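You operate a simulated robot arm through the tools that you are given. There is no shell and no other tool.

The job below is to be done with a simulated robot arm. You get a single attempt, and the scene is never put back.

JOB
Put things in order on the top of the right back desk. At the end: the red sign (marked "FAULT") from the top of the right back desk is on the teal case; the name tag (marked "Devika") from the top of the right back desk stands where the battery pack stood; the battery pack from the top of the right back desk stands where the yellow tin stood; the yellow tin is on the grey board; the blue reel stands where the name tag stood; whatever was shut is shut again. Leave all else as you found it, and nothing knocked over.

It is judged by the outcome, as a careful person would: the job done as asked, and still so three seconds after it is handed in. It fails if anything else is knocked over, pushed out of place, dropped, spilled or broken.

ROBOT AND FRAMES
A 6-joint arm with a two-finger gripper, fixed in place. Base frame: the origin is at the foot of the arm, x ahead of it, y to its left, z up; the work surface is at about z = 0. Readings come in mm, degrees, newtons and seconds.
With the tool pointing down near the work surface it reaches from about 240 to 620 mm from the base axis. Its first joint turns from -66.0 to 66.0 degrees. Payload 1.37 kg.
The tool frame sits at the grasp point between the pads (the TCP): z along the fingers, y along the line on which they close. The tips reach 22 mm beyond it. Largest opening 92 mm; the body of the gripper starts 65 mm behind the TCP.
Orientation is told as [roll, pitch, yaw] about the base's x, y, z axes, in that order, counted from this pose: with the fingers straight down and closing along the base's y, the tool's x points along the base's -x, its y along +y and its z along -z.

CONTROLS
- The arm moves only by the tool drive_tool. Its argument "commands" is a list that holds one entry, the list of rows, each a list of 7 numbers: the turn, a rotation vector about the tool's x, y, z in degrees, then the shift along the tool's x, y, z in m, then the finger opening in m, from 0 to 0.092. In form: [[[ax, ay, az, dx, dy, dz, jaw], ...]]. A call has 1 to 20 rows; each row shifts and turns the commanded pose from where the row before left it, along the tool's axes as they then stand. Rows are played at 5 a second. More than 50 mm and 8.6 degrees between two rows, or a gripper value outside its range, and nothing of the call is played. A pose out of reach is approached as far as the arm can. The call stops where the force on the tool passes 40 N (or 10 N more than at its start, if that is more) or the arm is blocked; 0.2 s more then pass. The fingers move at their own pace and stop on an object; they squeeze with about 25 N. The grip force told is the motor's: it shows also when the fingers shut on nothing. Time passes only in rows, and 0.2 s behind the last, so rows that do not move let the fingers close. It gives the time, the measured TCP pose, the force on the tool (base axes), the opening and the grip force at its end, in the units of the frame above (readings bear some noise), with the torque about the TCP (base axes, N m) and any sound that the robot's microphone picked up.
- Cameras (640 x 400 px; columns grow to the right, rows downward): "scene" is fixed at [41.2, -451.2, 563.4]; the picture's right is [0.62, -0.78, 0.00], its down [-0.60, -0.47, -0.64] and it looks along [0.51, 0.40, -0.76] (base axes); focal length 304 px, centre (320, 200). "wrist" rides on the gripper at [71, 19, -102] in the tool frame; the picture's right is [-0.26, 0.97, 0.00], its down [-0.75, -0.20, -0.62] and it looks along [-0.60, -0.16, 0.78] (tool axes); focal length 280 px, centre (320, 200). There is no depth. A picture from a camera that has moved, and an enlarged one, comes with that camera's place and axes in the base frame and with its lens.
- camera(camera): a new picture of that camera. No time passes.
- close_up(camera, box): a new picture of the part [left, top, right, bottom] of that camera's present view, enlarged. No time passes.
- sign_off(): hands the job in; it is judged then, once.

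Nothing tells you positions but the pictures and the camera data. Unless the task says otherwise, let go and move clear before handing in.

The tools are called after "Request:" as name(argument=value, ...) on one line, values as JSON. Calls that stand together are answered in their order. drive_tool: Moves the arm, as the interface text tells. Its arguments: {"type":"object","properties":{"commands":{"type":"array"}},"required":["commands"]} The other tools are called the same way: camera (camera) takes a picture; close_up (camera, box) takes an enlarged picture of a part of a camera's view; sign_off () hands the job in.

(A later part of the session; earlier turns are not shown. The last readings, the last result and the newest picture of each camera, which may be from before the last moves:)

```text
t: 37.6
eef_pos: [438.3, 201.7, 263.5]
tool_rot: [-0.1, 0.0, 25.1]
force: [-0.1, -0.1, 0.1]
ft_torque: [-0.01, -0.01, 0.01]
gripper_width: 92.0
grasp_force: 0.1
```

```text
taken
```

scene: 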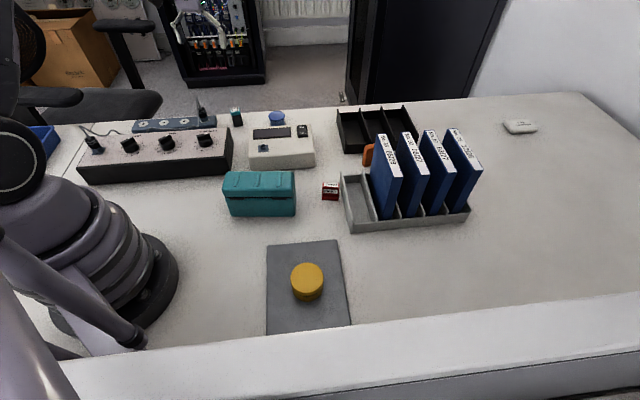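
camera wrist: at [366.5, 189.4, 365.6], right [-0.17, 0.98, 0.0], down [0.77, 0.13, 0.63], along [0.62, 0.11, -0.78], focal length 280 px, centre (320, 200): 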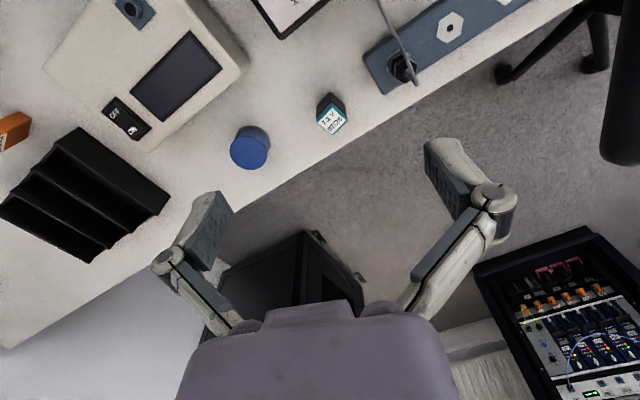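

Request:
close_up(camera="wrist", box=[220, 80, 360, 180])

Request:
close_up(camera="scene", box=[225, 100, 297, 145])

Request:
close_up(camera="wrist", box=[0, 0, 360, 270])

```text
4.00 times, centred on (290, 130) of wrist
camera zoom: at [366.5, 189.4, 365.6], right [-0.17, 0.98, 0.0], down [0.77, 0.13, 0.63], along [0.62, 0.11, -0.78], focal length 1122 px, centre (440, 480)
```

zoom: 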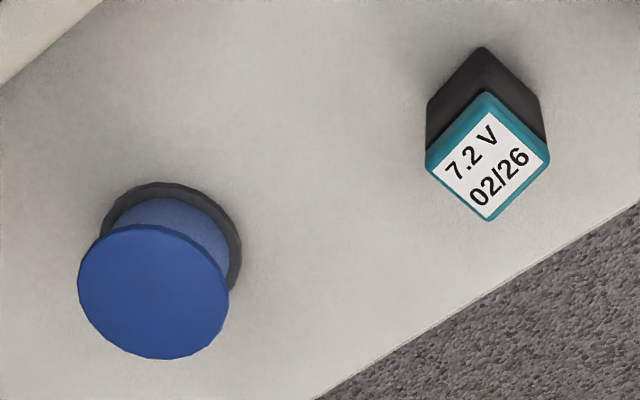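

```text
8.89 times, centred on (261, 122) of scene
camera zoom: at [41.2, -451.2, 563.4], right [0.62, -0.78, 0.0], down [-0.6, -0.47, -0.64], along [0.51, 0.4, -0.76], focal length 2706 px, centre (844, 889)
```

zoom: 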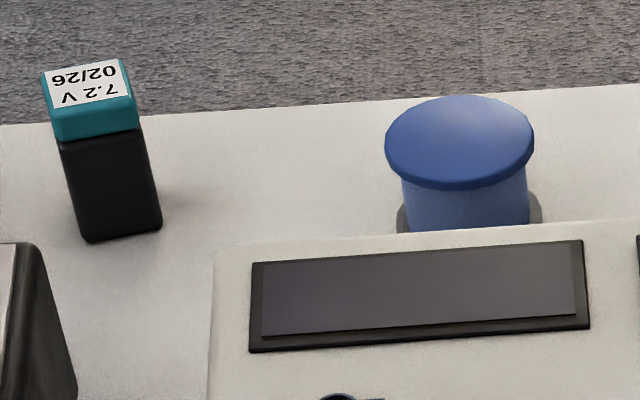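

```text
1.48 times, centred on (180, 135) of wrist
camera zoom: at [366.5, 189.4, 365.6], right [-0.17, 0.98, 0.0], down [0.77, 0.13, 0.63], along [0.62, 0.11, -0.78], focal length 415 px, centre (527, 296)
```

zoom: 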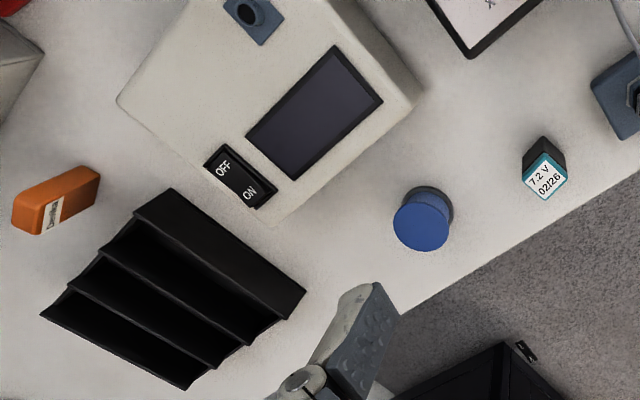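

The battery is about 27 mm square, 45–50 mm tall, centred near (497, 227), with faces turned about 59°. I'll turn the wrist to that angle, narrow the jaw to keep clear of the blue power strip, and come in over it for a check.

Request:
drive_tool(commands=[[[0, 0, 0, -0.032, -0.001, 0, 0.055], [0, 0, 0, -0.032, -0.001, 0, 0.055], [0, 0, -6.8, 0, 0, 0, 0.055], [0, 0, -6.8, 0, 0, 0, 0.055], [0, 0, -6.8, 0, 0, 0, 0.055], [0, 0, -6.8, 0, 0, 0, 0.055], [0, 0, -6.8, 0, 0, 0, 0.055], [0, 0, 0, 0, 0, 0.0377, 0.055], [0, 0, 0, 0, 0, 0.0377, 0.055], [0, 0, 0, 0, 0, 0.0377, 0.055], [0, 0, 0, 0, 0, 0, 0.055]]])

Request:
camera(camera="wrist")

Request:
close_up(camera="scene", box=[180, 60, 300, 150])

```text
t: 40.0
eef_pos: [498.3, 229.2, 150.9]
tool_rot: [0.0, 0.0, 59.1]
force: [-1.0, -0.6, 1.0]
ft_torque: [-0.02, 0.0, 0.01]
gripper_width: 55.1
grasp_force: 0.0
```

```text
taken
camera wrist: at [445.4, 177.0, 252.3], right [-0.69, 0.72, 0.0], down [0.56, 0.54, 0.62], along [0.45, 0.43, -0.78], focal length 280 px, centre (320, 200)
```

wrist: 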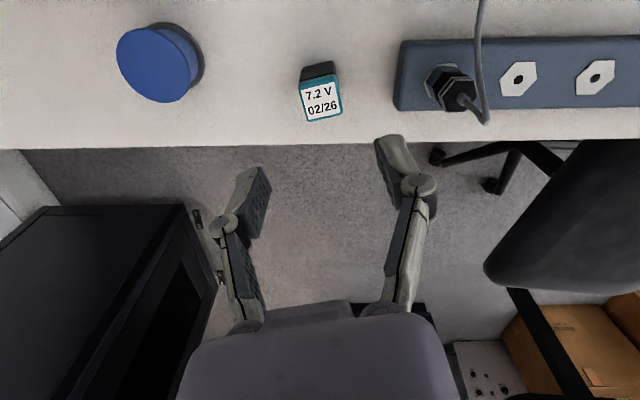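

```text
4.44 times, centred on (240, 105) of scene
camera zoom: at [41.2, -451.2, 563.4], right [0.62, -0.78, 0.0], down [-0.6, -0.47, -0.64], along [0.51, 0.4, -0.76], focal length 1353 px, centre (676, 622)
```

zoom: 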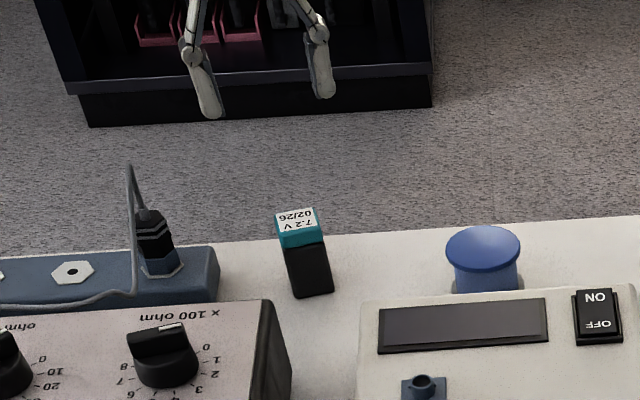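

The battery is about 5 mm nearer and turned about 6° relative to the fingers. I correct for that and lower to z≈95 for another look.

Request:
drive_tool(commands=[[[0, 0, 0, 0.005, 0, 0, 0.055], [0, 0, 6.2, 0, 0, 0, 0.055], [0, 0, 0, 0, 0, 0.03, 0.055], [0, 0, 0, 0, 0, 0.025, 0.055], [0, 0, 0, 0, 0, 0, 0.055]]])

Request:
camera(camera="wrist")

Request:
close_up(camera="scene", box=[180, 60, 300, 150])

```text
t: 41.2
eef_pos: [495.1, 222.5, 95.8]
tool_rot: [0.0, 0.0, 52.9]
force: [0.1, -0.2, 0.8]
ft_torque: [0.0, 0.01, -0.03]
gripper_width: 55.1
grasp_force: 0.0
```

```text
taken
camera wrist: at [437.2, 177.7, 197.3], right [-0.61, 0.79, 0.0], down [0.62, 0.48, 0.63], along [0.49, 0.38, -0.78], focal length 280 px, centre (320, 200)
```

wrist: 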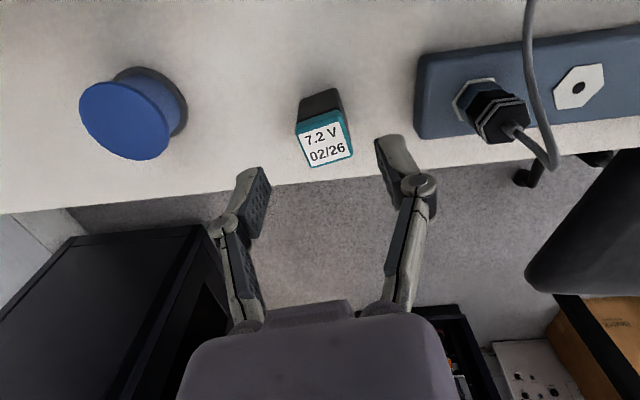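

```text
4.44 times, centred on (240, 105) of scene
camera zoom: at [41.2, -451.2, 563.4], right [0.62, -0.78, 0.0], down [-0.6, -0.47, -0.64], along [0.51, 0.4, -0.76], focal length 1353 px, centre (676, 622)
```

zoom: 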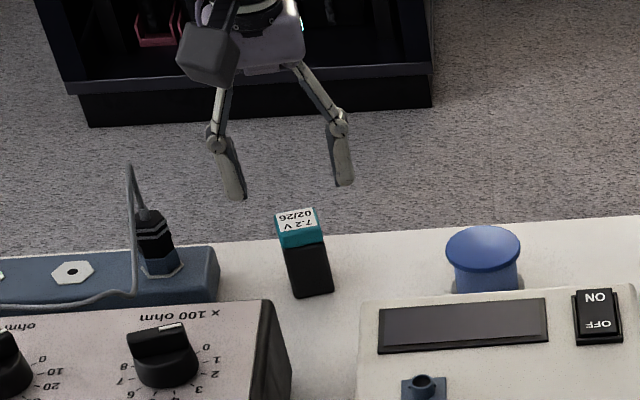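

Lateral offset is about 3 mm; the rotation is now good. I shift, lower to z≈26 and close on the battery.

Request:
drive_tool(commands=[[[0, 0, 0, 0, 0.003, 0, 0.055], [0, 0, 0, 0, 0, 0.02, 0.055], [0, 0, 0, 0, 0, 0.02, 0.055], [0, 0, 0, 0, 0, 0.015, 0.055], [0, 0, 0, 0, 0, 0.01, 0.055], [0, 0, 0, 0, 0, 0.004, 0.055], [0, 0, 0, 0, 0, 0, 0.055]]])

Request:
camera(camera="wrist")

```text
t: 42.8
eef_pos: [494.1, 225.4, 26.5]
tool_rot: [-0.1, 0.0, 52.9]
force: [0.3, 0.3, -0.2]
ft_torque: [-0.02, -0.02, 0.04]
gripper_width: 55.1
grasp_force: 0.0
```

```text
taken
camera wrist: at [435.4, 180.0, 128.4], right [-0.61, 0.79, 0.0], down [0.62, 0.48, 0.63], along [0.49, 0.38, -0.78], focal length 280 px, centre (320, 200)
```

wrist: 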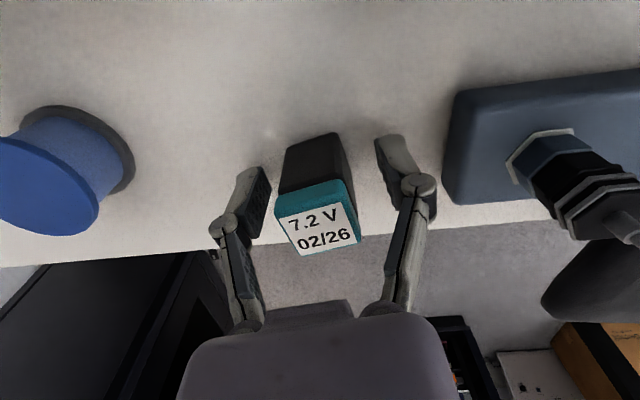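

The fingers straddle the battery. I close, then lift gently.

Request:
drive_tool(commands=[[[0, 0, 0, 0, 0, 0, 0.04], [0, 0, 0, 0, 0, 0, 0.03], [0, 0, 0, 0, 0, 0, 0.01], [0, 0, 0, 0, 0, 0, 0.01], [0, 0, 0, 0, 0, 0, 0.01], [0, 0, 0, 0, 0, 0, 0.01]]])

Request:
drive_tool(commands=[[[0, 0, 0, 0, 0, -0.002, 0.01], [0, 0, 0, 0, 0, -0.003, 0.01], [0, 0, 0, 0, 0, -0.005, 0.01], [0, 0, 0, 0, 0, -0.006, 0.01], [0, 0, 0, 0, 0, -0.004, 0.01], [0, 0, 0, 0, 0, 0, 0.01]]])

Request:
camera(camera="wrist")

Request:
close_up(camera="scene", box=[180, 60, 300, 150])

```text
t: 44.2
eef_pos: [492.8, 224.7, 25.2]
tool_rot: [0.0, 0.1, 52.9]
force: [0.3, -0.5, 1.8]
ft_torque: [-0.02, -0.04, -0.01]
gripper_width: 27.3
grasp_force: 25.0
```

```text
t: 45.6
eef_pos: [492.0, 226.3, 46.0]
tool_rot: [0.0, 0.0, 52.9]
force: [-0.4, 0.3, -1.0]
ft_torque: [0.0, -0.01, 0.01]
gripper_width: 27.2
grasp_force: 25.3
```

```text
taken
camera wrist: at [435.2, 180.6, 148.6], right [-0.61, 0.79, 0.0], down [0.62, 0.48, 0.62], along [0.49, 0.38, -0.78], focal length 280 px, centre (320, 200)
```

wrist: 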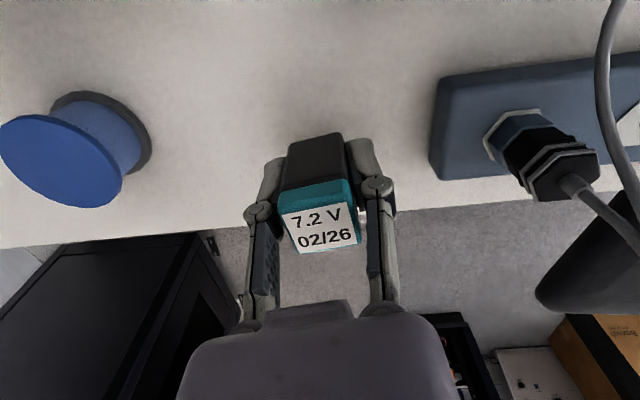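

```text
4.44 times, centred on (240, 105) of scene
camera zoom: at [41.2, -451.2, 563.4], right [0.62, -0.78, 0.0], down [-0.6, -0.47, -0.64], along [0.51, 0.4, -0.76], focal length 1353 px, centre (676, 622)
```

zoom: 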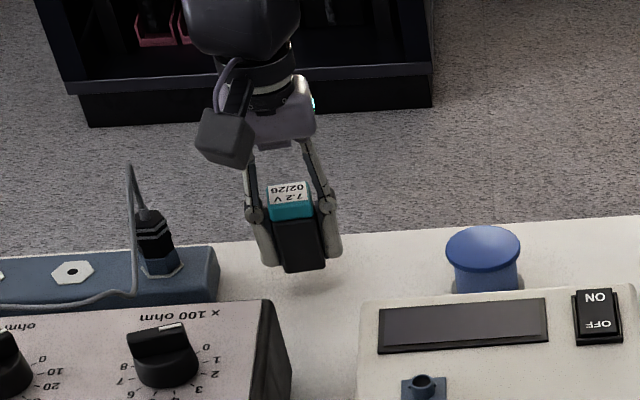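

The battery is held firmly (27 mm). I lift it and carry it high, inward past the binders, toward the tin's old spot at (395, -463).

Request:
drive_tool(commands=[[[0, 0, 0, 0, 0, -0.01, 0.01], [0, 0, 0, 0, 0, -0.02, 0.01], [0, 0, 0, 0, 0, -0.03, 0.01], [0, 0, 0, 0, 0, -0.03, 0.01], [0, 0, 0, 0, 0, -0.03, 0.01], [0, 0, 0, 0, 0, -0.024, 0.01], [0, 0, 0, 0, 0, -0.01, 0.01], [0, 0, 0, 0.01, 0, 0, 0.01], [0, 0, 0, 0.02, -0.001, 0, 0.01], [0, 0, 0, 0.0287, -0.0018, 0, 0.01], [0, 0, 0, 0.0287, -0.0018, 0, 0.01], [0, 0, 0, 0.0287, -0.0018, 0, 0.01], [0, 0, 0, 0.0287, -0.0018, 0, 0.01], [0, 0, 0, 0.0287, -0.0018, 0, 0.01], [0, 0, 0, 0.0287, -0.0018, 0, 0.01], [0, 0, 0, 0.0287, -0.0018, 0, 0.01], [0, 0, 0, 0.0287, -0.0018, 0, 0.01], [0, 0, 0, 0.0287, -0.0018, 0, 0.01], [0, 0, 0, 0.0287, -0.0018, 0, 0.01], [0, 0, 0, 0.0187, 0, 0, 0.01]]])

Request:
drive_tool(commands=[[[0, 0, 7.53, 0, 0, 0, 0.01], [0, 0, 7.53, 0, 0, 0, 0.01], [0, 0, 7.53, 0, 0, 0, 0.01], [0, 0, 7.53, 0, 0, 0, 0.01], [0, 0, 7.53, 0, 0, 0, 0.01], [0, 0, 7.53, 0, 0, 0, 0.01], [0, 0, 7.53, 0, 0, 0, 0.01], [0, 0, 7.53, 0, 0, 0, 0.01], [0, 0, 7.53, 0, 0, 0, 0.01], [0, 0, 7.53, 0, 0, 0, 0.01], [0, 0, 7.53, 0, 0, 0, 0.01], [0, 0, 7.53, 0, 0, 0, 0.01], [0, 0, 7.53, 0, 0, 0, 0.01], [0, 0, 0, 0, 0, 0, 0.01]]])

Request:
camera(camera="wrist")

Request:
camera(camera="scene")

```text
t: 49.8
eef_pos: [304.5, -54.2, 200.0]
tool_rot: [-0.1, 0.0, 52.8]
force: [1.1, 0.8, -0.7]
ft_torque: [0.01, -0.01, 0.02]
gripper_width: 27.2
grasp_force: 25.2
```

```text
t: 52.8
eef_pos: [304.2, -54.1, 201.5]
tool_rot: [0.1, 0.0, -45.1]
force: [-0.7, 0.3, -1.2]
ft_torque: [-0.01, 0.03, -0.02]
gripper_width: 27.5
grasp_force: 24.9
```

```text
taken
camera wrist: at [269.3, 9.7, 302.5], right [0.87, 0.5, 0.0], down [0.39, -0.68, 0.62], along [0.31, -0.54, -0.78], focal length 280 px, centre (320, 200)
```

wrist: 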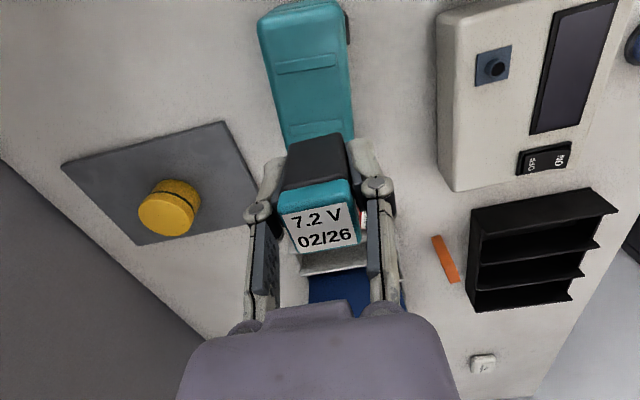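

```text
taken
```

scene: 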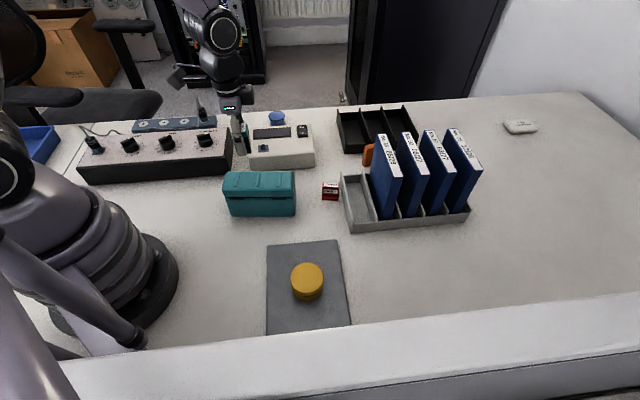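

Battery still held. I continue past the rack on the near side and over to the tin's old spot, still high.

Request:
drive_tool(commands=[[[0, 0, 0, -0.0093, -0.0095, 0, 0.01], [0, 0, 0, -0.01856, -0.01906, 0, 0.01], [0, 0, 0, -0.01856, -0.01906, 0, 0.01], [0, 0, 0, -0.01856, -0.01906, 0, 0.01], [0, 0, 0, -0.01856, -0.01906, 0, 0.01], [0, 0, 0, -0.01856, -0.01906, 0, 0.01], [0, 0, 0, -0.01856, -0.01906, 0, 0.01], [0, 0, 0, -0.01856, -0.01906, 0, 0.01], [0, 0, 0, -0.01856, -0.01906, 0, 0.01], [0, 0, 0, -0.01856, -0.01906, 0, 0.01], [0, 0, 0, -0.0093, -0.0095, 0, 0.01], [0, 0, 0, -0.0236, -0.00476, 0, 0.01], [0, 0, 0, -0.0236, -0.00476, 0, 0.01], [0, 0, 0, -0.0236, -0.00476, 0, 0.01], [0, 0, 0, -0.0236, -0.00476, 0, 0.01], [0, 0, 0, -0.0236, -0.00476, 0, 0.01], [0, 0, 0, -0.0236, -0.00476, 0, 0.01], [0, 0, 0, -0.0118, -0.00238, 0, 0.01], [0, 0, 0, -0.0118, -0.00238, 0, 0.01], [0, 0, 0, 0, 0, 0, 0.01]]])

Request:
camera(camera="wrist")

Request:
camera(camera="scene")

```text
t: 57.0
eef_pos: [394.0, -460.3, 201.0]
tool_rot: [-0.1, 0.0, -45.1]
force: [-0.1, 0.4, -0.6]
ft_torque: [-0.02, 0.02, 0.01]
gripper_width: 27.3
grasp_force: 25.2
```

```text
taken
camera wrist: at [358.8, -397.6, 302.6], right [0.87, 0.5, 0.0], down [0.39, -0.68, 0.62], along [0.31, -0.54, -0.78], focal length 280 px, centre (320, 200)
```

wrist: 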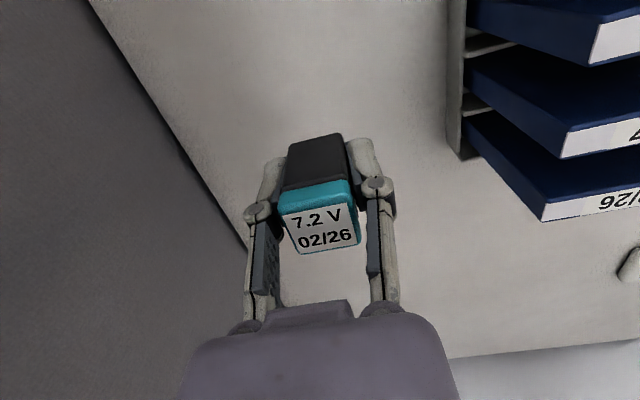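

```text
taken
```

scene: 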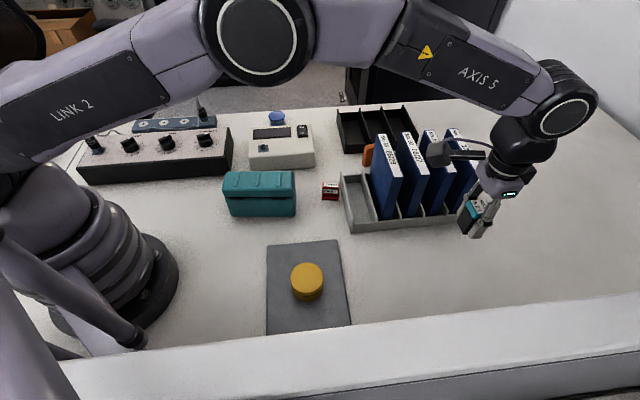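

Directly above the spot. I lower in stages to just above the desk and then gently to contact.

Request:
drive_tool(commands=[[[0, 0, 0, 0, 0, 0.015, 0.01], [0, 0, 0, 0, 0, 0.03, 0.01], [0, 0, 0, 0, 0, 0.03, 0.01], [0, 0, 0, 0, 0, 0.03, 0.01], [0, 0, 0, 0, 0, 0.03, 0.01], [0, 0, 0, 0, 0, 0.02, 0.01], [0, 0, 0, 0, 0, 0.01, 0.01], [0, 0, 0, 0, 0, 0.004, 0.01], [0, 0, 0, 0, 0, 0, 0.01]]])

Request:
camera(camera="wrist")

Request:
close_up(camera="scene", box=[400, 225, 500, 301])

```text
t: 59.0
eef_pos: [395.4, -460.4, 31.3]
tool_rot: [0.0, 0.0, -45.1]
force: [-0.8, -1.0, -1.5]
ft_torque: [-0.02, -0.02, 0.0]
gripper_width: 27.1
grasp_force: 25.5
```

```text
taken
camera wrist: at [359.2, -396.8, 133.8], right [0.87, 0.5, 0.0], down [0.39, -0.68, 0.63], along [0.31, -0.54, -0.78], focal length 280 px, centre (320, 200)
```

wrist: 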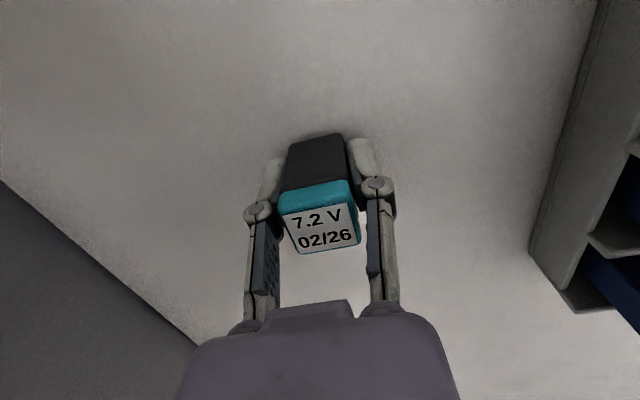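

```text
5.26 times, centred on (450, 263) of scene
camera zoom: at [41.2, -451.2, 563.4], right [0.62, -0.78, 0.0], down [-0.6, -0.47, -0.64], along [0.51, 0.4, -0.76], focal length 1602 px, centre (-364, -132)
```

zoom: 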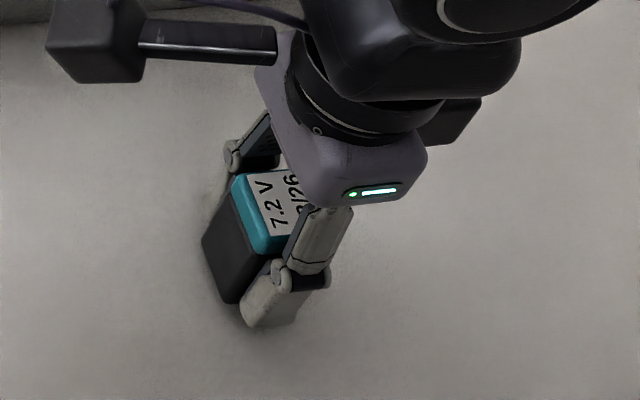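

Request:
drive_tool(commands=[[[0, 0, 0, 0, 0, 0.002, 0.01], [0, 0, 0, 0, 0, 0.0015, 0.01], [0, 0, 0, 0, 0, 0, 0.01]]])

Request:
drive_tool(commands=[[[0, 0, 0, 0, 0, 0.0015, 0.01], [0, 0, 0, 0, 0, 0, 0.01]]])

```text
t: 59.8
eef_pos: [394.6, -460.1, 28.1]
tool_rot: [0.1, -0.1, -45.1]
force: [0.3, 0.1, -1.2]
ft_torque: [0.01, -0.02, -0.02]
gripper_width: 27.3
grasp_force: 25.0
```

```text
t: 60.4
eef_pos: [394.8, -461.0, 27.0]
tool_rot: [0.0, 0.0, -44.9]
force: [-0.6, -0.2, 0.3]
ft_torque: [0.01, 0.03, 0.0]
gripper_width: 27.3
grasp_force: 24.9
```

Nearly in contact. One more small step, then release.

Request:
drive_tool(commands=[[[0, 0, 0, 0, 0, 0.001, 0.01], [0, 0, 0, 0, 0, 0, 0.01]]])

```text
t: 61.0
eef_pos: [394.9, -461.1, 26.3]
tool_rot: [0.0, -0.1, -45.0]
force: [-2.3, 2.7, 10.5]
ft_torque: [0.07, 0.03, 0.0]
gripper_width: 27.2
grasp_force: 25.4
```

Contact (10 N). I open the fingers moderately and rise straight up.

Request:
drive_tool(commands=[[[0, 0, 0, 0, 0, 0, 0.03], [0, 0, 0, 0, 0, 0, 0.04], [0, 0, 0, 0, 0, 0, 0.06], [0, 0, 0, 0, 0, 0, 0.06], [0, 0, 0, 0, 0, 0, 0.06]]])

Request:
drive_tool(commands=[[[0, 0, 0, 0, 0, -0.005, 0.06], [0, 0, 0, 0, 0, -0.01, 0.06], [0, 0, 0, 0, 0, -0.02, 0.06], [0, 0, 0, 0, 0, -0.03, 0.06], [0, 0, 0, 0, 0, -0.03, 0.06], [0, 0, 0, 0, 0, -0.04, 0.06], [0, 0, 0, 0, 0, -0.04, 0.06], [0, 0, 0, 0, 0, -0.04, 0.06], [0, 0, 0, 0, 0, 0, 0.06]]])

Request:
camera(camera="wrist")

Request:
camera(camera="scene")

```text
t: 62.2
eef_pos: [394.2, -460.8, 24.8]
tool_rot: [0.1, -0.1, -45.0]
force: [-0.3, -0.8, -0.1]
ft_torque: [0.02, -0.02, -0.01]
gripper_width: 60.1
grasp_force: 0.1
```

```text
t: 64.2
eef_pos: [394.6, -459.4, 240.3]
tool_rot: [-0.1, 0.0, -45.1]
force: [0.0, -0.3, 0.8]
ft_torque: [-0.05, 0.01, 0.01]
gripper_width: 59.9
grasp_force: 0.0
```

```text
taken
camera wrist: at [358.9, -396.7, 342.3], right [0.87, 0.5, 0.0], down [0.39, -0.68, 0.62], along [0.31, -0.54, -0.78], focal length 280 px, centre (320, 200)
```

wrist: 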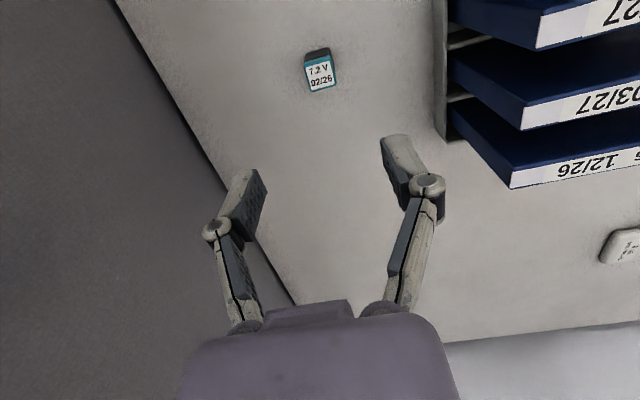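

```text
taken
```

scene: 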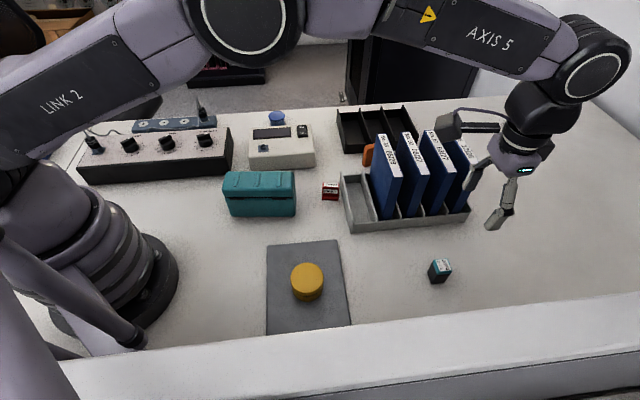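

The battery stands where the tin was. Now the name tag: I compute its base centre near (597, -184), about 37×14 mm and 56 mm tall, with its long axis at about -29°. I move above it high over the binders, with the jaw narrowed to fit between the rack and black tray.

Request:
drive_tool(commands=[[[0, 0, 0, 0, 0, -0.025, 0.06], [0, 0, 0, 0.0062, 0.0335, 0, 0.06], [0, 0, 0, 0.0062, 0.0335, 0, 0.06], [0, 0, 0, 0.0062, 0.0335, 0, 0.06], [0, 0, 0, 0.0062, 0.0335, 0, 0.06], [0, 0, 0, 0.0062, 0.0335, 0, 0.06], [0, 0, 0, 0.0062, 0.0335, 0, 0.06], [0, 0, 0, 0.0062, 0.0335, 0, 0.06], [0, 0, 0, 0.0062, 0.0335, 0, 0.06], [0, 0, 0, 0.0062, 0.0335, 0, 0.06], [0, 0, 0, 0.0062, 0.0335, 0, 0.04], [0, 0, -7.8, 0, 0, 0, 0.04], [0, 0, -7.8, 0, 0, 0, 0.04], [0, 0, 0, 0, 0, 0.025, 0.04], [0, 0, 0, 0, 0, 0, 0.04]]])

Request:
camera(camera="wrist")

Request:
camera(camera="scene")

```text
t: 67.4
eef_pos: [587.8, -180.7, 241.0]
tool_rot: [0.0, 0.0, -29.5]
force: [-0.2, 0.5, 0.9]
ft_torque: [0.02, -0.01, -0.02]
gripper_width: 40.1
grasp_force: 0.1
```

```text
taken
camera wrist: at [536.5, -128.9, 342.7], right [0.7, 0.71, 0.0], down [0.56, -0.55, 0.63], along [0.45, -0.44, -0.78], focal length 280 px, centre (320, 200)
```

wrist: 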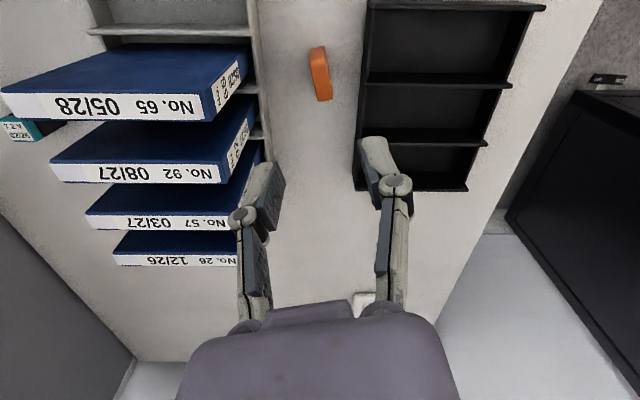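

```text
taken
```

scene: 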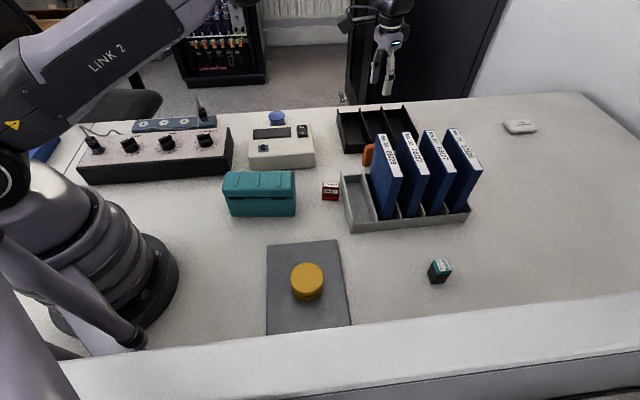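

Request:
close_up(camera="wrist", box=[240, 0, 400, 120])

```text
3.33 times, centred on (320, 60) of wrist
camera zoom: at [536.5, -128.9, 342.7], right [0.7, 0.71, 0.0], down [0.56, -0.55, 0.63], along [0.45, -0.44, -0.78], focal length 935 px, centre (320, 667)
```

zoom: 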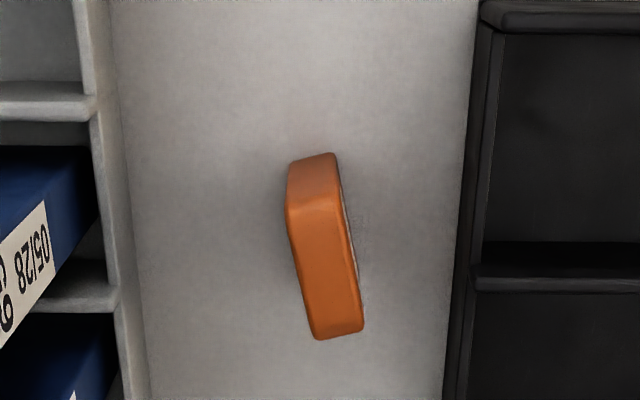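

The tag centre refines to about (595, -184) with its long axis at -32°. I turn 2.5°, shift slightly, and lower to z≈100 for another look.

Request:
drive_tool(commands=[[[0, 0, 2.5, 0, 0.0018, 0, 0.04], [0, 0, 0, 0, 0, 0.03, 0.04], [0, 0, 0, 0, 0, 0.04, 0.04], [0, 0, 0, 0, 0, 0.04, 0.04], [0, 0, 0, 0, 0, 0.03, 0.04], [0, 0, 0, 0, 0, 0, 0.04]]])

Request:
camera(camera="wrist")

Request:
camera(camera="scene")

```text
t: 68.8
eef_pos: [588.2, -178.7, 100.0]
tool_rot: [0.0, 0.1, -32.0]
force: [0.5, 0.9, 0.2]
ft_torque: [0.02, 0.01, 0.01]
gripper_width: 40.2
grasp_force: 0.0
```

```text
taken
camera wrist: at [539.3, -125.1, 202.1], right [0.73, 0.68, 0.0], down [0.53, -0.57, 0.63], along [0.43, -0.46, -0.78], focal length 280 px, centre (320, 200)
```

wrist: 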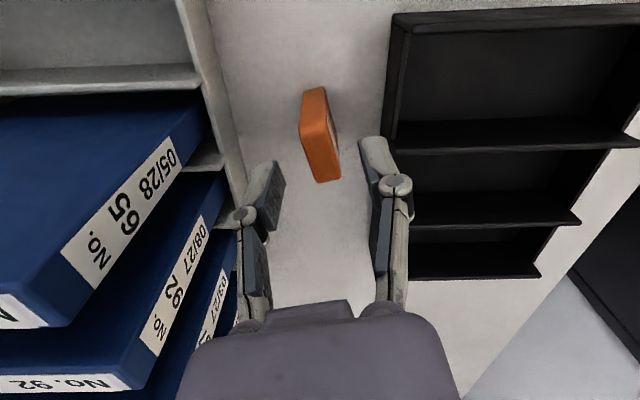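

```text
taken
```

scene: 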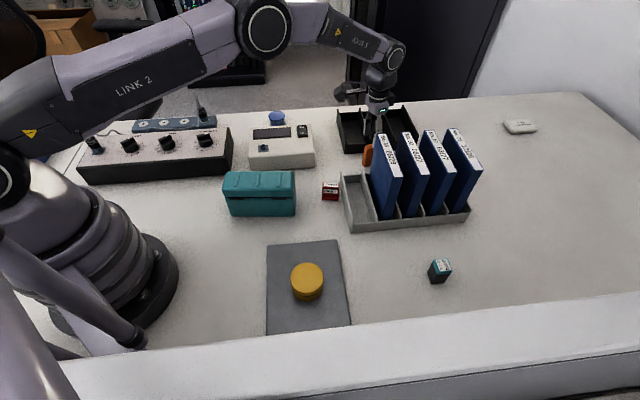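

Request:
close_up(camera="wrist", box=[240, 60, 400, 200])

Request:
close_up(camera="scene", box=[320, 70, 440, 190])

```text
2.86 times, centred on (320, 130) of wrist
camera zoom: at [539.3, -125.1, 202.1], right [0.73, 0.68, 0.0], down [0.53, -0.57, 0.63], along [0.43, -0.46, -0.78], focal length 801 px, centre (320, 400)
```

zoom: 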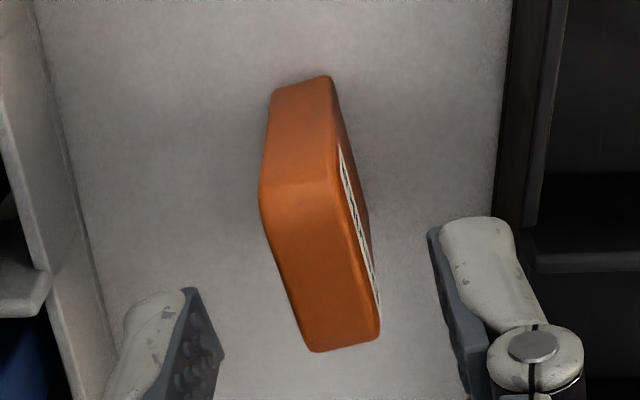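

```text
3.33 times, centred on (380, 130) of scene
camera zoom: at [41.2, -451.2, 563.4], right [0.62, -0.78, 0.0], down [-0.6, -0.47, -0.64], along [0.51, 0.4, -0.76], focal length 1015 px, centre (120, 433)
```

zoom: 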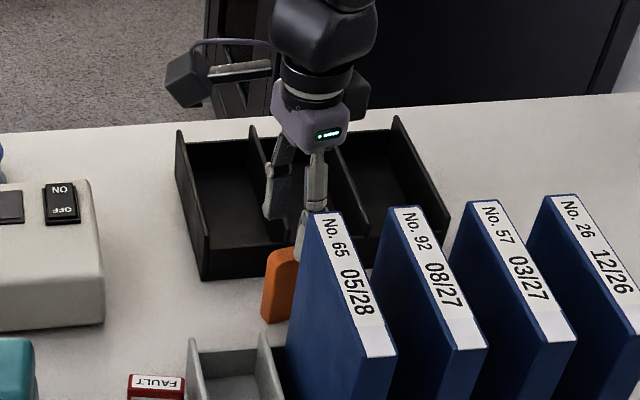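

Lateral alignment is within 1 mm and there is 10–15 mm clearance to the tray and rack. I lower to z≈28.

Request:
drive_tool(commands=[[[0, 0, 0, 0, -0.0005, 0.02, 0.04], [0, 0, 0, 0, 0, 0.02, 0.04], [0, 0, 0, 0, 0, 0.02, 0.04], [0, 0, 0, 0, 0, 0.012, 0.04], [0, 0, 0, 0, 0, 0, 0.04]]])

Request:
camera(camera="wrist")

Request:
close_up(camera="scene", box=[320, 70, 440, 190])

```text
t: 70.0
eef_pos: [588.1, -179.4, 29.4]
tool_rot: [0.0, 0.1, -31.9]
force: [-0.3, 0.6, 1.1]
ft_torque: [0.0, -0.01, -0.03]
gripper_width: 39.9
grasp_force: 0.1
```

```text
taken
camera wrist: at [538.8, -125.7, 130.4], right [0.73, 0.68, 0.0], down [0.53, -0.57, 0.62], along [0.43, -0.46, -0.78], focal length 280 px, centre (320, 200)
```

wrist: 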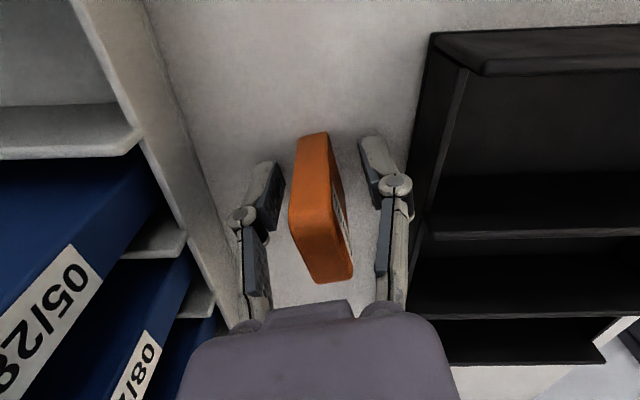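

```text
3.33 times, centred on (380, 130) of scene
camera zoom: at [41.2, -451.2, 563.4], right [0.62, -0.78, 0.0], down [-0.6, -0.47, -0.64], along [0.51, 0.4, -0.76], focal length 1015 px, centre (120, 433)
```

zoom: 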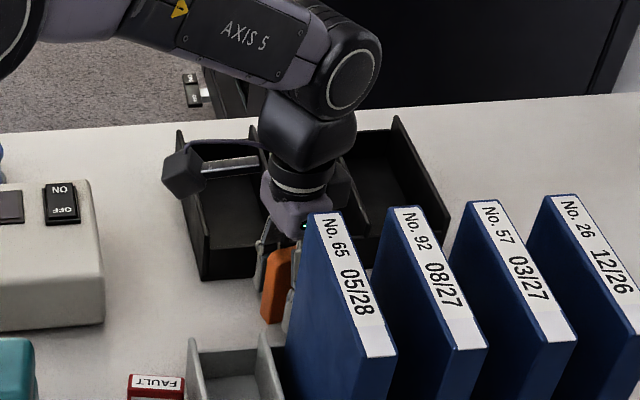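

The fingers straddle the tag well. I close on it and lift gently.

Request:
drive_tool(commands=[[[0, 0, 0, 0, 0, 0, 0.025], [0, 0, 0, 0, 0, 0, 0.015], [0, 0, 0, 0, 0, 0, 0.0], [0, 0, 0, 0, 0, 0, 0.0], [0, 0, 0, 0, 0, 0, 0.0], [0, 0, 0, 0, 0, 0, 0.0]]])

Request:
drive_tool(commands=[[[0, 0, 0, 0, 0, -0.002, 0.0], [0, 0, 0, 0, 0, -0.003, 0.0], [0, 0, 0, 0, 0, -0.005, 0.0], [0, 0, 0, 0, 0, -0.006, 0.0], [0, 0, 0, 0, 0, -0.004, 0.0], [0, 0, 0, 0, 0, 0, 0.0]]])

Request:
camera(camera="wrist")

```text
t: 71.4
eef_pos: [588.5, -180.3, 27.6]
tool_rot: [0.1, 0.0, -32.0]
force: [-0.1, 0.0, 0.0]
ft_torque: [0.01, 0.03, 0.0]
gripper_width: 15.2
grasp_force: 25.3
```

```text
t: 72.8
eef_pos: [588.1, -179.9, 47.9]
tool_rot: [-0.1, 0.1, -31.8]
force: [1.1, 0.5, 0.7]
ft_torque: [0.01, 0.03, 0.02]
gripper_width: 14.8
grasp_force: 25.0
```

```text
taken
camera wrist: at [539.2, -125.7, 151.3], right [0.73, 0.68, 0.0], down [0.53, -0.57, 0.63], along [0.43, -0.46, -0.78], focal length 280 px, centre (320, 200)
```

wrist: 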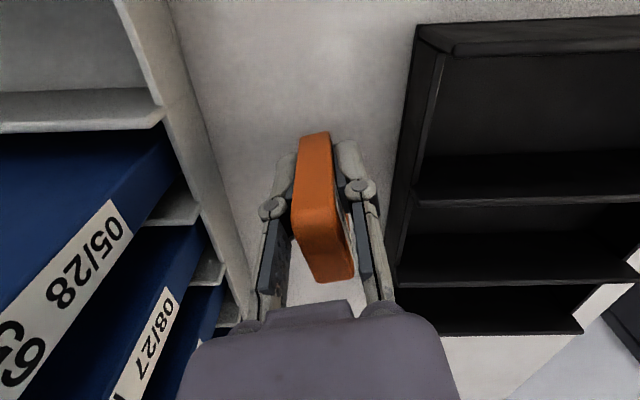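

The tag is held (15 mm wide). I lift it clear and carry it to above the battery's old spot at about (496, 227), turning the wrist to the angle that kept the camera clear of the cable.

Request:
drive_tool(commands=[[[0, 0, 0, 0, 0, -0.012, 0.0], [0, 0, 0, 0, 0, -0.025, 0.0], [0, 0, 0, 0, 0, -0.03, 0.0], [0, 0, 0, 0, 0, -0.03, 0.0], [0, 0, 0, 0, 0, -0.025, 0.0], [0, 0, 0, 0.0105, 0.0103, 0, 0.0], [0, 0, 0, 0.02103, 0.02055, 0, 0.0], [0, 0, 0, 0.02103, 0.02055, 0, 0.0], [0, 0, 0, 0.02103, 0.02055, 0, 0.0], [0, 0, 0, 0.02103, 0.02055, 0, 0.0], [0, 0, 0, 0.02103, 0.02055, 0, 0.0], [0, 0, 0, 0.02103, 0.02055, 0, 0.0], [0, 0, 0, 0.02103, 0.02055, 0, 0.0], [0, 0, 0, 0.02103, 0.02055, 0, 0.0], [0, 0, 0, 0.02103, 0.02055, 0, 0.0], [0, 0, 0, 0.02103, 0.02055, 0, 0.0], [0, 0, 0, 0.02103, 0.02055, 0, 0.0], [0, 0, 0, 0.02103, 0.02055, 0, 0.0], [0, 0, 0, 0.02103, 0.02055, 0, 0.0], [0, 0, 0, 0.0105, 0.0103, 0, 0.0]]])

Request:
drive_tool(commands=[[[0, 0, 0, 0, 0, 0, 0.0], [0, 0, -7.73, 0, 0, 0, 0.0], [0, 0, -7.73, 0, 0, 0, 0.0], [0, 0, -7.73, 0, 0, 0, 0.0], [0, 0, -7.73, 0, 0, 0, 0.0], [0, 0, -7.73, 0, 0, 0, 0.0], [0, 0, -7.73, 0, 0, 0, 0.0], [0, 0, -7.73, 0, 0, 0, 0.0], [0, 0, -7.73, 0, 0, 0, 0.0], [0, 0, -7.73, 0, 0, 0, 0.0], [0, 0, -7.73, 0, 0, 0, 0.0], [0, 0, -7.73, 0, 0, 0, 0.0], [0, 0, 0, 0, 0, 0, 0.0]]])

Request:
camera(camera="wrist")

Request:
camera(camera="scene")

```text
t: 77.0
eef_pos: [490.6, 220.0, 170.7]
tool_rot: [0.0, 0.0, -32.0]
force: [-0.3, -0.4, -0.5]
ft_torque: [-0.01, 0.04, -0.01]
gripper_width: 14.8
grasp_force: 25.5
```

```text
t: 79.8
eef_pos: [491.7, 221.4, 170.2]
tool_rot: [0.1, 0.0, 53.2]
force: [-0.2, 0.1, -0.4]
ft_torque: [-0.03, -0.05, 0.0]
gripper_width: 15.0
grasp_force: 24.5
```

```text
taken
camera wrist: at [433.3, 174.4, 272.9], right [-0.62, 0.79, 0.0], down [0.61, 0.48, 0.63], along [0.49, 0.39, -0.78], focal length 280 px, centre (320, 200)
```

wrist: 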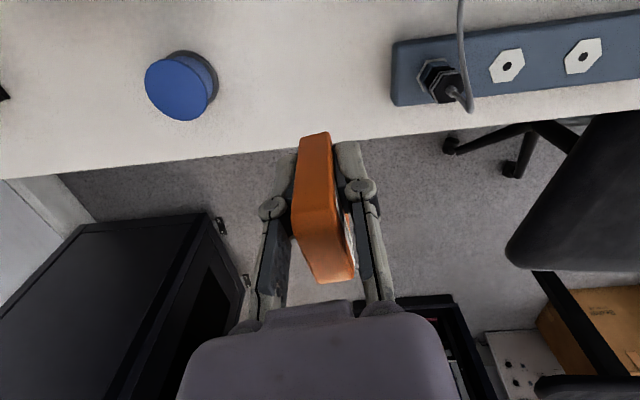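

```text
taken
```

scene: 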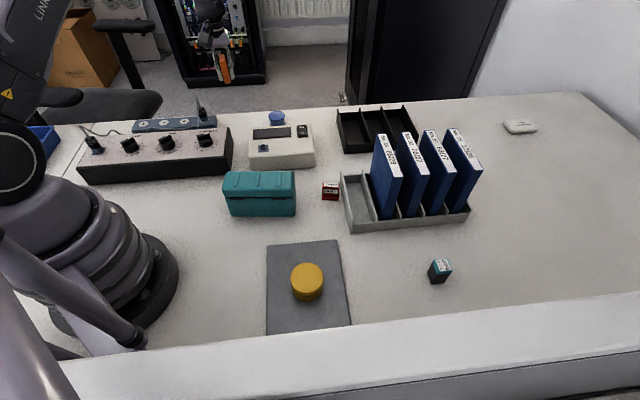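

The tag is over the battery's old spot. I lower it to just above the desk.

Request:
drive_tool(commands=[[[0, 0, 0, 0, 0, 0.015, 0.0], [0, 0, 0, 0, 0, 0.03, 0.0], [0, 0, 0, 0, 0, 0.03, 0.0], [0, 0, 0, 0, 0, 0.03, 0.0], [0, 0, 0, 0, 0, 0.02, 0.0], [0, 0, 0, 0, 0, 0.01, 0.0], [0, 0, 0, 0, 0, 0.002, 0.0], [0, 0, 0, 0, 0, 0, 0.0]]])

Request:
camera(camera="wrist")

Request:
close_up(camera="scene", box=[180, 60, 300, 150])

```text
t: 81.6
eef_pos: [489.9, 219.9, 33.0]
tool_rot: [-0.1, 0.0, 53.1]
force: [-0.4, 0.0, -0.6]
ft_torque: [0.03, -0.02, -0.05]
gripper_width: 15.1
grasp_force: 25.2
```

```text
taken
camera wrist: at [432.6, 175.2, 135.3], right [-0.61, 0.79, 0.0], down [0.62, 0.48, 0.63], along [0.49, 0.38, -0.78], focal length 280 px, centre (320, 200)
```

wrist: 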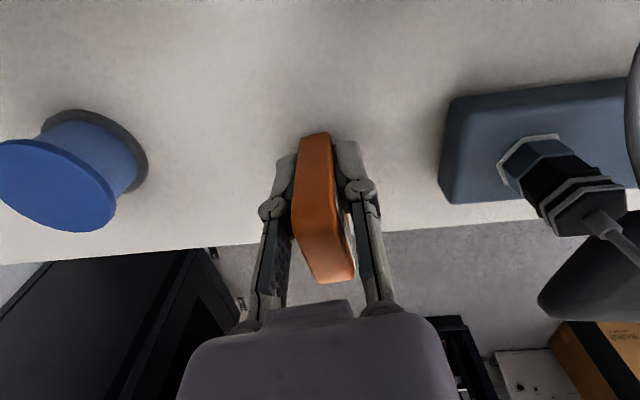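

```text
4.44 times, centred on (240, 105) of scene
camera zoom: at [41.2, -451.2, 563.4], right [0.62, -0.78, 0.0], down [-0.6, -0.47, -0.64], along [0.51, 0.4, -0.76], focal length 1353 px, centre (676, 622)
```

zoom: 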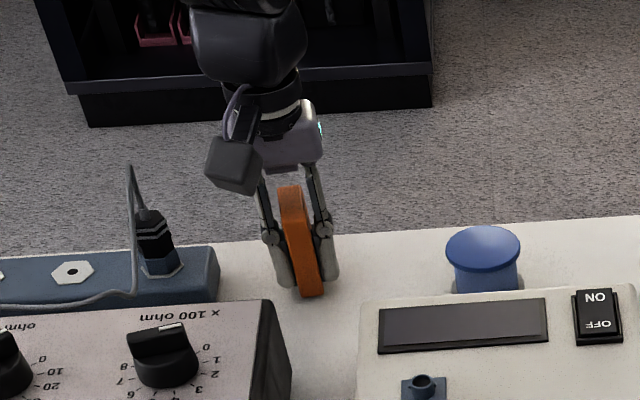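

Request:
drive_tool(commands=[[[0, 0, 0, 0, 0, 0.002, 0.0], [0, 0, 0, 0, 0, 0.0015, 0.0], [0, 0, 0, 0, 0, 0, 0.0]]])

Request:
drive_tool(commands=[[[0, 0, 0, 0, 0, 0.0012, 0.0], [0, 0, 0, 0, 0, 0, 0.0]]])

```text
t: 82.4
eef_pos: [490.2, 220.8, 30.2]
tool_rot: [-0.1, 0.0, 53.1]
force: [-0.3, -0.1, 0.0]
ft_torque: [-0.02, 0.02, 0.03]
gripper_width: 14.9
grasp_force: 25.1
```

```text
t: 83.0
eef_pos: [490.5, 220.7, 29.5]
tool_rot: [0.0, 0.0, 53.0]
force: [-0.8, 0.6, -0.9]
ft_torque: [0.01, 0.02, -0.02]
gripper_width: 14.8
grasp_force: 25.2
```

Request:
drive_tool(commands=[[[0, 0, 0, 0, 0, 0.001, 0.0], [0, 0, 0, 0, 0, 0, 0.0]]])

Request:
drive_tool(commands=[[[0, 0, 0, 0, 0, 0.0008, 0.0], [0, 0, 0, 0, 0, 0, 0.0]]])

```text
t: 83.6
eef_pos: [490.1, 220.1, 27.9]
tool_rot: [-0.1, 0.1, 53.1]
force: [-2.3, 0.1, 5.8]
ft_torque: [0.06, 0.04, 0.03]
gripper_width: 15.1
grasp_force: 25.4
```

```text
t: 84.2
eef_pos: [490.5, 220.3, 27.6]
tool_rot: [-0.1, -0.1, 53.1]
force: [-5.5, -2.2, 22.6]
ft_torque: [0.03, 0.06, 0.04]
gripper_width: 15.0
grasp_force: 25.3
```

The tag is on the desk. I relieve the pressure, open slowly and rise.

Request:
drive_tool(commands=[[[0, 0, 0, 0, 0, -0.001, 0.0], [0, 0, 0, 0, 0, 0, 0.017], [0, 0, 0, 0, 0, 0, 0.022], [0, 0, 0, 0, 0, 0, 0.03], [0, 0, 0, 0, 0, 0, 0.04], [0, 0, 0, 0, 0, 0, 0.04]]])

Request:
camera(camera="wrist")

```text
t: 85.6
eef_pos: [490.4, 220.0, 27.4]
tool_rot: [0.0, -0.1, 53.1]
force: [0.2, -0.5, 0.5]
ft_torque: [0.0, 0.0, -0.03]
gripper_width: 40.1
grasp_force: 0.0
```

```text
taken
camera wrist: at [433.1, 174.7, 130.2], right [-0.61, 0.79, 0.0], down [0.62, 0.48, 0.62], along [0.49, 0.38, -0.78], focal length 280 px, centre (320, 200)
```

wrist: 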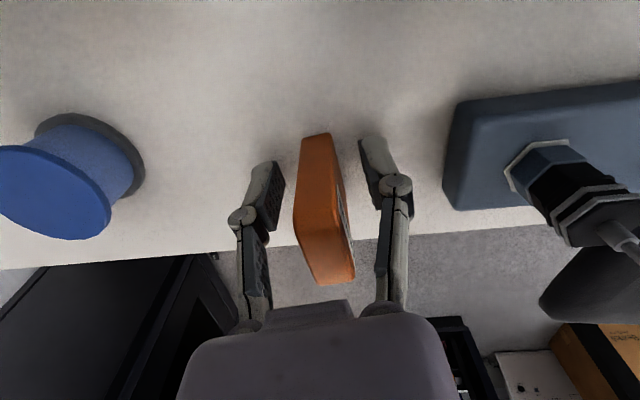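

The tag stands on its own. I rise straight up and look at the reel.

Request:
drive_tool(commands=[[[0, 0, 0, 0, 0, -0.005, 0.04], [0, 0, 0, 0, 0, -0.01, 0.04], [0, 0, 0, 0, 0, -0.02, 0.04], [0, 0, 0, 0, 0, -0.03, 0.04], [0, 0, 0, 0, 0, -0.04, 0.04], [0, 0, 0, 0, 0, -0.04, 0.04], [0, 0, 0, 0, 0, -0.03, 0.06], [0, 0, 0, 0, 0, 0, 0.092]]])

Request:
camera(camera="wrist")

Request:
close_up(camera="scene", box=[220, 90, 320, 150])

```text
t: 87.4
eef_pos: [490.1, 219.5, 204.3]
tool_rot: [0.1, 0.0, 53.0]
force: [-0.4, 0.1, -0.5]
ft_torque: [0.01, 0.0, 0.0]
gripper_width: 91.6
grasp_force: 0.1
```

```text
taken
camera wrist: at [432.9, 174.4, 306.3], right [-0.61, 0.79, 0.0], down [0.62, 0.48, 0.62], along [0.49, 0.38, -0.78], focal length 280 px, centre (320, 200)
```

wrist: 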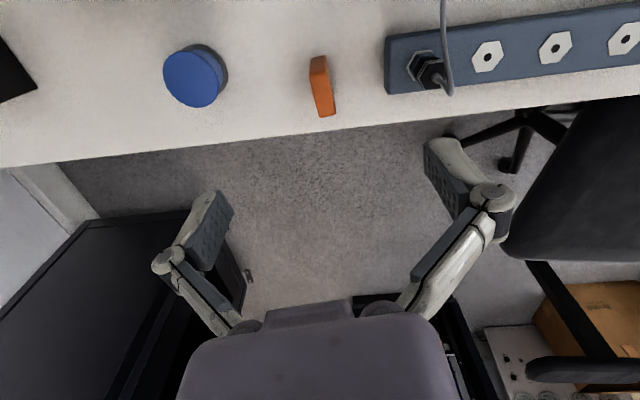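

```text
6.40 times, centred on (270, 120) of scene
camera zoom: at [41.2, -451.2, 563.4], right [0.62, -0.78, 0.0], down [-0.6, -0.47, -0.64], along [0.51, 0.4, -0.76], focal length 1948 px, centre (640, 712)
```

zoom: 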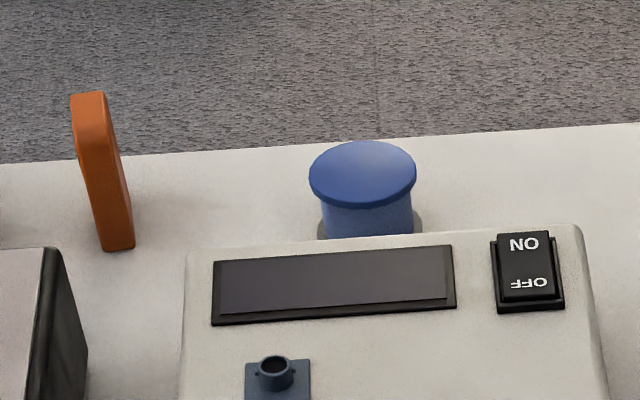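

Request:
close_up(camera="wrist", box=[130, 10, 260, 130])

Request:
close_up(camera="wrist", box=[270, 30, 370, 130])

```text
3.33 times, centred on (195, 70) of wrist
camera zoom: at [432.9, 174.4, 306.3], right [-0.61, 0.79, 0.0], down [0.62, 0.48, 0.62], along [0.49, 0.38, -0.78], focal length 935 px, centre (737, 633)
```

zoom: 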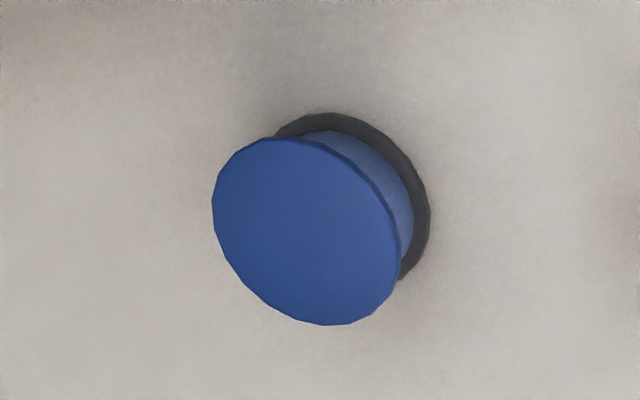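

```text
4.00 times, centred on (320, 80) of wrist
camera zoom: at [432.9, 174.4, 306.3], right [-0.61, 0.79, 0.0], down [0.62, 0.48, 0.62], along [0.49, 0.38, -0.78], focal length 1122 px, centre (320, 680)
```

zoom: 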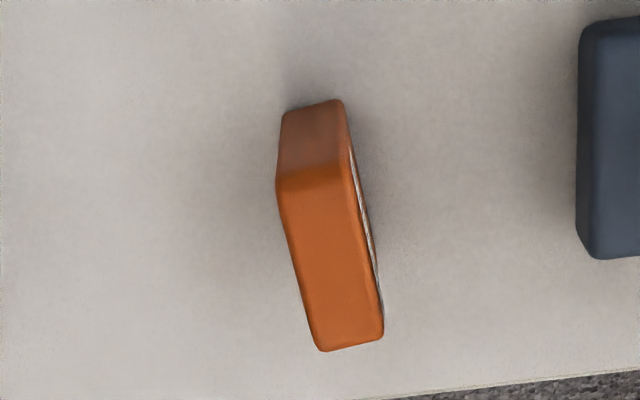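

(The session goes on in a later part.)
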